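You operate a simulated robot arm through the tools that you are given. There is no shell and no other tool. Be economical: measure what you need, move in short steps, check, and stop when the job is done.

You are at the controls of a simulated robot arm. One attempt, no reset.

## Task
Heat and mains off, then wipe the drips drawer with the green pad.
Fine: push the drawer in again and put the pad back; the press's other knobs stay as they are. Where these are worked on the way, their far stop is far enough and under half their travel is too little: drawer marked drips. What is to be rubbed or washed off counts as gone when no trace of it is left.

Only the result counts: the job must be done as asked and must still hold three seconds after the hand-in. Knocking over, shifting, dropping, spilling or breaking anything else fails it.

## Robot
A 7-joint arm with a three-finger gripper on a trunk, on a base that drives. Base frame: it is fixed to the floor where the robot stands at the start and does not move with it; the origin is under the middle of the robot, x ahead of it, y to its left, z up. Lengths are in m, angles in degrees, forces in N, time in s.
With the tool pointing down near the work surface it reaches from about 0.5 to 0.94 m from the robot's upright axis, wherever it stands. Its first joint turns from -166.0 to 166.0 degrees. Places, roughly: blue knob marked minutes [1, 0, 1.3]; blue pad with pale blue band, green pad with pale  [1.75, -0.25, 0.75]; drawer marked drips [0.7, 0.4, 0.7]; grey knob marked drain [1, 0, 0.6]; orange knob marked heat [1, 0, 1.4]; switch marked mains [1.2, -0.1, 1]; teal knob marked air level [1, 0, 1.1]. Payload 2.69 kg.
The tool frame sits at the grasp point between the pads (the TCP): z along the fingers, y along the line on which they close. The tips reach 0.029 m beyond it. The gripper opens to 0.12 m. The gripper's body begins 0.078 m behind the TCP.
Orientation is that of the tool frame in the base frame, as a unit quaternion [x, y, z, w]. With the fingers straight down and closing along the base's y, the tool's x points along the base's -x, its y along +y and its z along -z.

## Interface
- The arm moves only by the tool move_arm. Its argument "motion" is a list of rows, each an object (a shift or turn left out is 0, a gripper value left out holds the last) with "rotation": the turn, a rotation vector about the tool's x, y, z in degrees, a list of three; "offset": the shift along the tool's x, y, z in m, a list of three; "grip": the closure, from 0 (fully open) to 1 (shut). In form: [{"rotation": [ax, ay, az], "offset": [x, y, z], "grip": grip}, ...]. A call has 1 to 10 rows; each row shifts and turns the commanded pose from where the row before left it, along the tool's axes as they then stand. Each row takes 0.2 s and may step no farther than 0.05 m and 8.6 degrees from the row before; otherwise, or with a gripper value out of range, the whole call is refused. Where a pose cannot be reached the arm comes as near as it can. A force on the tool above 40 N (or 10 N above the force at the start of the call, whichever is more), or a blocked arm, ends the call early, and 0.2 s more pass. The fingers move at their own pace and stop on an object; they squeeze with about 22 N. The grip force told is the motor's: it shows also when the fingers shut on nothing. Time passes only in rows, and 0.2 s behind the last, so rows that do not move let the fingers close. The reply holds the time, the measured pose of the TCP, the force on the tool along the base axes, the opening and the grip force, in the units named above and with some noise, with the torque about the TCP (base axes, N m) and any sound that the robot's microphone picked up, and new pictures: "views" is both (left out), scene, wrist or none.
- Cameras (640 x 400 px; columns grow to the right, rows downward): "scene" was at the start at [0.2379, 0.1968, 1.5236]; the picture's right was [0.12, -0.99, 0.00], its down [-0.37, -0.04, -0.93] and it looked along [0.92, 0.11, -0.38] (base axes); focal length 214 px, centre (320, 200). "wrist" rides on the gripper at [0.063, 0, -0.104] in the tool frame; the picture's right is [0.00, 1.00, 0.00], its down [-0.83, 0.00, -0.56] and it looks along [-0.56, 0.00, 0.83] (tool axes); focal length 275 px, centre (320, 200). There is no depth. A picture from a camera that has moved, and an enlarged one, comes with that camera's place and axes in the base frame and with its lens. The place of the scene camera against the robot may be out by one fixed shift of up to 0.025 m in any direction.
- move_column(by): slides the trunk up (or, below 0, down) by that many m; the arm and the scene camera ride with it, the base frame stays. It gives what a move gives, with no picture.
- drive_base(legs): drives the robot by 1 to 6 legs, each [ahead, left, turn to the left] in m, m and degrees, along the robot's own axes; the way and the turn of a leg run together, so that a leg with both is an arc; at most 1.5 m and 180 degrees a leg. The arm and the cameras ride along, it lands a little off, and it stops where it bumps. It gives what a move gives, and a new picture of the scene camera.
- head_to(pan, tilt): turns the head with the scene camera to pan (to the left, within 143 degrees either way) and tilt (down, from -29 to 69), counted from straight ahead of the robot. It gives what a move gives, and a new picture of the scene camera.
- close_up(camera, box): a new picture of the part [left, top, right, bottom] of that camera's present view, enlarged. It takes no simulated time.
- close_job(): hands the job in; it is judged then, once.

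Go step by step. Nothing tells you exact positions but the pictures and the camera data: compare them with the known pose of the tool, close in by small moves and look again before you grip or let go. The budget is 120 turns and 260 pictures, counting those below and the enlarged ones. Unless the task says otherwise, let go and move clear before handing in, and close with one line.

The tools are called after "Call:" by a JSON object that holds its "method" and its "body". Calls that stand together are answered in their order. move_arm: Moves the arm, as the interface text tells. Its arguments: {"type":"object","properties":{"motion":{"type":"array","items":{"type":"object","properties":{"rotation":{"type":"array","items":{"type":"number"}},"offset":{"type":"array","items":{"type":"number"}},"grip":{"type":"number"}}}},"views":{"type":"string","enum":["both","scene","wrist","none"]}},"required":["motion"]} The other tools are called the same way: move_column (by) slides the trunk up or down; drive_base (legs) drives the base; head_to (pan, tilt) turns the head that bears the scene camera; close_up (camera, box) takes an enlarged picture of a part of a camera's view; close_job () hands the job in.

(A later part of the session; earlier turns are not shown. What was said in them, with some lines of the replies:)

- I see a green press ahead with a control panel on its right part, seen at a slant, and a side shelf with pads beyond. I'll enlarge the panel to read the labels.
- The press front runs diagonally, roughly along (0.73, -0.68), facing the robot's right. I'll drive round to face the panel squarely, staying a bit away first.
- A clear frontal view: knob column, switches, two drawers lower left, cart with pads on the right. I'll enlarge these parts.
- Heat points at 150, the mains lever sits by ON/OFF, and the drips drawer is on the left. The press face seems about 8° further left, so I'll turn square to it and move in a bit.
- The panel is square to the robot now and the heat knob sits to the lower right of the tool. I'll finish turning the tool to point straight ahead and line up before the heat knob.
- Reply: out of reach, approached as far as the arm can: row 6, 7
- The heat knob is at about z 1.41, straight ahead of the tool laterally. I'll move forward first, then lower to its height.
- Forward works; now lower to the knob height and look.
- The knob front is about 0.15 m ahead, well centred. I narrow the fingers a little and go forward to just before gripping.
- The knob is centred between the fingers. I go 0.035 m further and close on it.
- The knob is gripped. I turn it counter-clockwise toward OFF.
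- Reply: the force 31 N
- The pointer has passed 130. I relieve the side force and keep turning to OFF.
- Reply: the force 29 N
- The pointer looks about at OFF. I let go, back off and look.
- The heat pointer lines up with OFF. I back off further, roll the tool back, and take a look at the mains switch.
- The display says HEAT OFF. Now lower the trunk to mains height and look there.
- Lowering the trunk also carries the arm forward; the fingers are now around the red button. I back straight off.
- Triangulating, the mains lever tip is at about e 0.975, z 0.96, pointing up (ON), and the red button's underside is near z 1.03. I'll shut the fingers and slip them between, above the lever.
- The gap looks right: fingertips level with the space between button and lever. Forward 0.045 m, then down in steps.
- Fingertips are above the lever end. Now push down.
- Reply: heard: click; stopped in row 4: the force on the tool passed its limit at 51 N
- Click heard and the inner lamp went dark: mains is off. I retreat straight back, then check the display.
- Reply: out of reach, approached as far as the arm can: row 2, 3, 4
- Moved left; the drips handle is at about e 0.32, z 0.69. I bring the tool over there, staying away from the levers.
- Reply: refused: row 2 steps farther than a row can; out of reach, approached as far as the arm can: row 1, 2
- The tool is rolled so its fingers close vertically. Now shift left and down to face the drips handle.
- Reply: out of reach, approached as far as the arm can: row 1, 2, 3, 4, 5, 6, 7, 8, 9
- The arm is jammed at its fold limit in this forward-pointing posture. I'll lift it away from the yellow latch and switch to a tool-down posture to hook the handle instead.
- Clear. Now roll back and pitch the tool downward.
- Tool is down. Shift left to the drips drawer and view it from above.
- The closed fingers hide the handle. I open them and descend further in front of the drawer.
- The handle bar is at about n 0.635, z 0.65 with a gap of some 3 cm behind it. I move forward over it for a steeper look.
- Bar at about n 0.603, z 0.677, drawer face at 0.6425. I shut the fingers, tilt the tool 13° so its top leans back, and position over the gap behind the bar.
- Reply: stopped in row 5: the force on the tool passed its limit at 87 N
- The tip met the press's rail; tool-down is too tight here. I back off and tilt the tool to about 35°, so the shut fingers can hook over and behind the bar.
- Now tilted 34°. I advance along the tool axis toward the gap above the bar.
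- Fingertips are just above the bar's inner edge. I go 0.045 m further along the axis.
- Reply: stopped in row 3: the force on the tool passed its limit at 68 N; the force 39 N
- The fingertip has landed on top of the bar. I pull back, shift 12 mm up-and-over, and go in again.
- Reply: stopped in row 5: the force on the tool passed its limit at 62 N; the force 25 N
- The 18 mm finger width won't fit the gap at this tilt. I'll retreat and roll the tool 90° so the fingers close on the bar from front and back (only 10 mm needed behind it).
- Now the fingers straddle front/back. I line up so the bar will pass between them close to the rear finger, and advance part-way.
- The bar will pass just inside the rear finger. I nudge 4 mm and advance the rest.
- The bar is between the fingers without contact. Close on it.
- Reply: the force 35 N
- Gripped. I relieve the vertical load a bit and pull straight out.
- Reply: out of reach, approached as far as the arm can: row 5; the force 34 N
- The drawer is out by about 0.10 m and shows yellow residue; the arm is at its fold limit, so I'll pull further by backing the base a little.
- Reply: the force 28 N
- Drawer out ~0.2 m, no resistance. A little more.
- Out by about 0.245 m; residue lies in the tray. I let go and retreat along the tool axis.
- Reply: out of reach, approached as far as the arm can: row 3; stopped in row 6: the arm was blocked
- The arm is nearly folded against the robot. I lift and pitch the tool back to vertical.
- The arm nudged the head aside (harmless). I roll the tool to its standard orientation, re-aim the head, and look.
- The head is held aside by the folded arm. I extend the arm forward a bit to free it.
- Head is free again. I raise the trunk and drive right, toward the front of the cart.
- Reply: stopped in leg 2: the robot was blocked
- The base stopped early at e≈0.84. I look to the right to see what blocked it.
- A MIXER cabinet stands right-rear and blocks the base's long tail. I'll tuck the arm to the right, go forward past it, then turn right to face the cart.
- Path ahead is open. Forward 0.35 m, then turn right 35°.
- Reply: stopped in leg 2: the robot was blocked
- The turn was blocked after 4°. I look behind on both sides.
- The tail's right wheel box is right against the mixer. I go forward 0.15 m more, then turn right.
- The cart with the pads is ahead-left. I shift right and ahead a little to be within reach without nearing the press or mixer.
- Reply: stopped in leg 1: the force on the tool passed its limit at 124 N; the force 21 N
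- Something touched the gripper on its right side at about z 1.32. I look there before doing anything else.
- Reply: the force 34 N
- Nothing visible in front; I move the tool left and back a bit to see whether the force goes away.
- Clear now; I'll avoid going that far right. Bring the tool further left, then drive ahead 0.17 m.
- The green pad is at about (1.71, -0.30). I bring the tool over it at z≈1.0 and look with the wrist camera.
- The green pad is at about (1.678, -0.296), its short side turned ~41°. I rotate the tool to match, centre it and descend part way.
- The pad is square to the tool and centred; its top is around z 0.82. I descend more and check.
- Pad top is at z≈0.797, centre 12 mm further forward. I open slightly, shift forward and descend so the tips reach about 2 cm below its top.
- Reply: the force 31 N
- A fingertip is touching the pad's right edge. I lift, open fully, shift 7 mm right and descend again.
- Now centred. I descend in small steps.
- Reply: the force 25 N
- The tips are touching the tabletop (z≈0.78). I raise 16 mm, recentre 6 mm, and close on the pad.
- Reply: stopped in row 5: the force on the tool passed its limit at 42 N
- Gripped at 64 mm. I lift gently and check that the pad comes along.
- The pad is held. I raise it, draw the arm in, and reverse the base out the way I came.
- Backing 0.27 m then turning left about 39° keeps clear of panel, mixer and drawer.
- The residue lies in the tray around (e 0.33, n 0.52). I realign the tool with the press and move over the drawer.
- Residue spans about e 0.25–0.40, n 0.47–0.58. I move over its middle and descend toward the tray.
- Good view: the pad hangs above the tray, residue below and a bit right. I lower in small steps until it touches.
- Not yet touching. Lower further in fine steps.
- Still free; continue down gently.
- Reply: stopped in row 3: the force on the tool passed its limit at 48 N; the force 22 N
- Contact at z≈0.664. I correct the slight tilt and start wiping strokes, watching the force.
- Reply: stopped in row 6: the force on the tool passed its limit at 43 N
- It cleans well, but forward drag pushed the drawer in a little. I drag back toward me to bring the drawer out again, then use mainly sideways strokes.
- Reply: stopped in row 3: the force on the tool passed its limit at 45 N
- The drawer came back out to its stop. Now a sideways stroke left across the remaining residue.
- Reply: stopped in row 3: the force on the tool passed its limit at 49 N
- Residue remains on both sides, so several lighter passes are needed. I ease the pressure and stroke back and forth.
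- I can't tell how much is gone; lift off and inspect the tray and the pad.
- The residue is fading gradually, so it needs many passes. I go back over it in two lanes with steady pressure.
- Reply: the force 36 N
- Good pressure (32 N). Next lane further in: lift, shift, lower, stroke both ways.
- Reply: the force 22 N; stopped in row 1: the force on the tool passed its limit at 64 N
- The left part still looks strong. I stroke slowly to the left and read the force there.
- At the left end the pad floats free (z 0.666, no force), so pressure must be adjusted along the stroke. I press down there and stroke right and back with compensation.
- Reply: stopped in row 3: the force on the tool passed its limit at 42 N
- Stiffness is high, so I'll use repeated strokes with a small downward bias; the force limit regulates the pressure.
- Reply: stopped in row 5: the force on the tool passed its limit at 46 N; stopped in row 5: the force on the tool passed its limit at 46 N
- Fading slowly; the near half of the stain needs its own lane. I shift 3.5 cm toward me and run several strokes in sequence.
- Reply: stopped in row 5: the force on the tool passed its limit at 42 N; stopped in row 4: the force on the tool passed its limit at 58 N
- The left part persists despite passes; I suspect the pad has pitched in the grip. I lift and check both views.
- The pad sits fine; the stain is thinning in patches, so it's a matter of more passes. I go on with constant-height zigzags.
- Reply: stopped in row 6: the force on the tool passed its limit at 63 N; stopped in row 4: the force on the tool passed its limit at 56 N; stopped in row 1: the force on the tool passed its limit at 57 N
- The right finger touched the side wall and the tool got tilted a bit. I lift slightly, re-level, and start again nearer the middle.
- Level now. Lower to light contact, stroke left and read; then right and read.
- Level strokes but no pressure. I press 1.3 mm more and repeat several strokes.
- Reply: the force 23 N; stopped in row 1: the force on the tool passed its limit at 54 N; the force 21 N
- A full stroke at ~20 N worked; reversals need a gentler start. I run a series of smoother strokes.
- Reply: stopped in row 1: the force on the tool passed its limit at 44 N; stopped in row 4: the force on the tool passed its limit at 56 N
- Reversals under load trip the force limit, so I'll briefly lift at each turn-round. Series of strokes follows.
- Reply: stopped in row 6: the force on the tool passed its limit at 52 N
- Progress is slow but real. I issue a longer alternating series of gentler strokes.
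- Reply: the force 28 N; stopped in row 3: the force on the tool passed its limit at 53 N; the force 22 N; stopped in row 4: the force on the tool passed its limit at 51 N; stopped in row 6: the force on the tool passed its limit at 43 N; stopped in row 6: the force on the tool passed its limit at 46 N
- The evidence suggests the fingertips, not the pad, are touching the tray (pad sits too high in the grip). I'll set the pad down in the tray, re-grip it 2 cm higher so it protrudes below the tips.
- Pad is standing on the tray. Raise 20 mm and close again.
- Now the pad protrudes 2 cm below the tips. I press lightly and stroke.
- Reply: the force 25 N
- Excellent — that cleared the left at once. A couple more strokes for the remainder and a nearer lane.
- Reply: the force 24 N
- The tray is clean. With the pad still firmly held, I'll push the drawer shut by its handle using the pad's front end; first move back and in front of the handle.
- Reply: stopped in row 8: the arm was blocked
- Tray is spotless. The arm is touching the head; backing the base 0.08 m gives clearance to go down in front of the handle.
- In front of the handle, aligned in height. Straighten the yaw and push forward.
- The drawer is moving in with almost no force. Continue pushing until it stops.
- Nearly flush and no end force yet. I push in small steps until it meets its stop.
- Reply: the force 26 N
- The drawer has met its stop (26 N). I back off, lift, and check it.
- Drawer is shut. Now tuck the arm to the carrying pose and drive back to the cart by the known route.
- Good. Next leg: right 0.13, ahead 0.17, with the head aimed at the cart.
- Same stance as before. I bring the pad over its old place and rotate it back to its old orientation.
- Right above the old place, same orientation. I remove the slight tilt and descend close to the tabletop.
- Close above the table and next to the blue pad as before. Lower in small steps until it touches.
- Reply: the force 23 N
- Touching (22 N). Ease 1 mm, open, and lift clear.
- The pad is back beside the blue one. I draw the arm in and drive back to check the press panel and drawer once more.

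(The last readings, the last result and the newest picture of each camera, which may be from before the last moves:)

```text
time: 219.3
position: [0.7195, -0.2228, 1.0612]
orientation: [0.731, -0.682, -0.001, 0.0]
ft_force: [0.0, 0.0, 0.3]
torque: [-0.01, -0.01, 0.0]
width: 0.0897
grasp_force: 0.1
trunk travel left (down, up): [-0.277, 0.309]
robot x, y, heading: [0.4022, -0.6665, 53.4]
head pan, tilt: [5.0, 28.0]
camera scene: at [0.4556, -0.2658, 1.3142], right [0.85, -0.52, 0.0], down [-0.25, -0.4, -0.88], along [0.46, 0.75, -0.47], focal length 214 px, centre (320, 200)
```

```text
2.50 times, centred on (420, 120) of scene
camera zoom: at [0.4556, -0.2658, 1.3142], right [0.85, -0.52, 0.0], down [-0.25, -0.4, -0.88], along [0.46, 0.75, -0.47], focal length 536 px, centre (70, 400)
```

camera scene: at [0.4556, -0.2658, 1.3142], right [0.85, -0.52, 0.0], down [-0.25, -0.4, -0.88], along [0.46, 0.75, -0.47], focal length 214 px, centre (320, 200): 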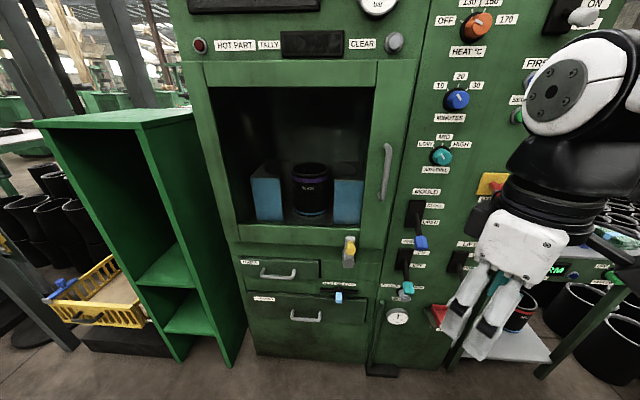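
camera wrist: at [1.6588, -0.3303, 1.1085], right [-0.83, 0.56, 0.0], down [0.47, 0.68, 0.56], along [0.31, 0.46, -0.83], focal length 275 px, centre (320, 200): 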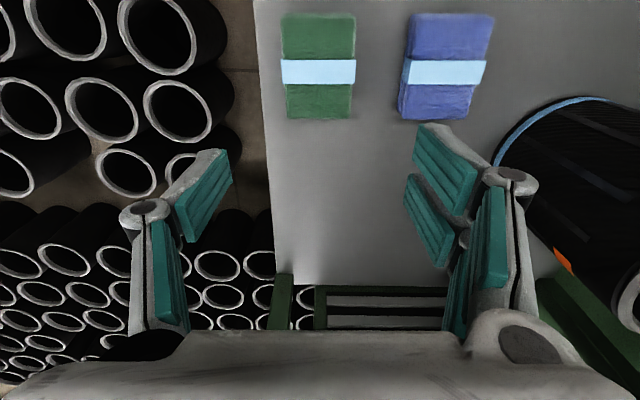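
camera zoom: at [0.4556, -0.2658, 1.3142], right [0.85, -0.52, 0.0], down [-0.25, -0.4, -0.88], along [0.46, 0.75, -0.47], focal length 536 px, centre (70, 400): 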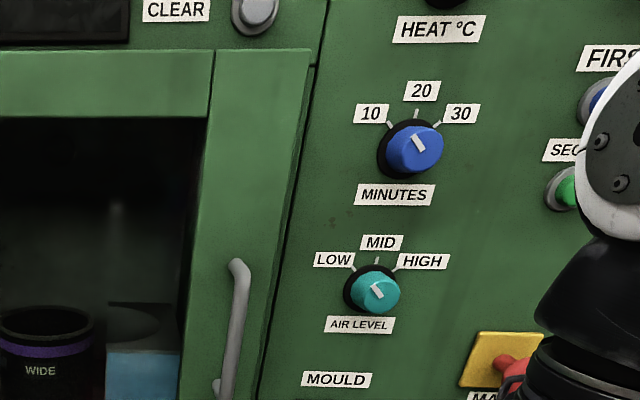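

Call:
{"method": "close_up", "body": {"camera": "scene", "box": [230, 240, 370, 330]}}

Call:
{"method": "close_up", "body": {"camera": "scene", "box": [430, 0, 530, 60]}}

```text
4.44 times, centred on (300, 285) of scene
camera zoom: at [0.4556, -0.2658, 1.3142], right [0.85, -0.52, 0.0], down [-0.25, -0.4, -0.88], along [0.46, 0.75, -0.47], focal length 953 px, centre (409, -178)
```

zoom: 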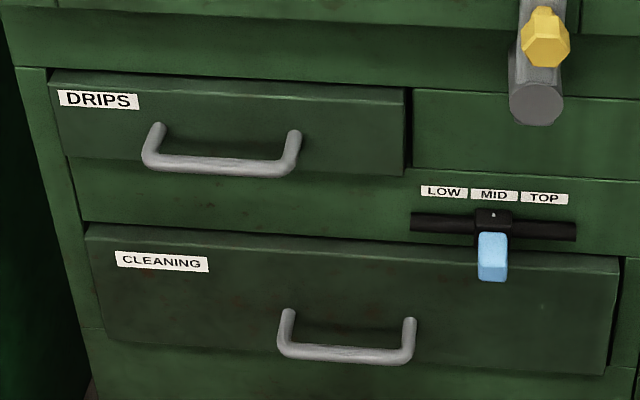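

```text
6.40 times, centred on (480, 30) of scene
camera zoom: at [0.4556, -0.2658, 1.3142], right [0.85, -0.52, 0.0], down [-0.25, -0.4, -0.88], along [0.46, 0.75, -0.47], focal length 1373 px, centre (-704, 1288)
```

zoom: 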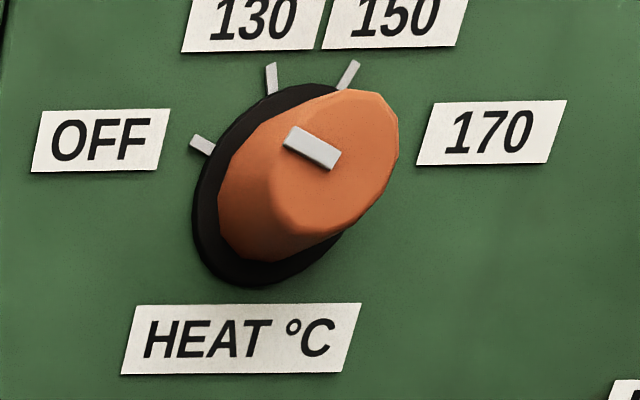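

The heat pointer is at OFF, the displays are dark so the mains is off, the drips drawer is clean and shut, and the pad is back by the blue one. The minutes and air-level knobs still read as they did at the start, and the arm is clear, so I'm handing in.

Call:
{"method": "close_job", "body": {}}

```text
The job is handed in.
```

The job is handed in. Heat and mains are off, the drips drawer was wiped clean with the green pad and pushed shut, and the pad is back in its place beside the blue one.
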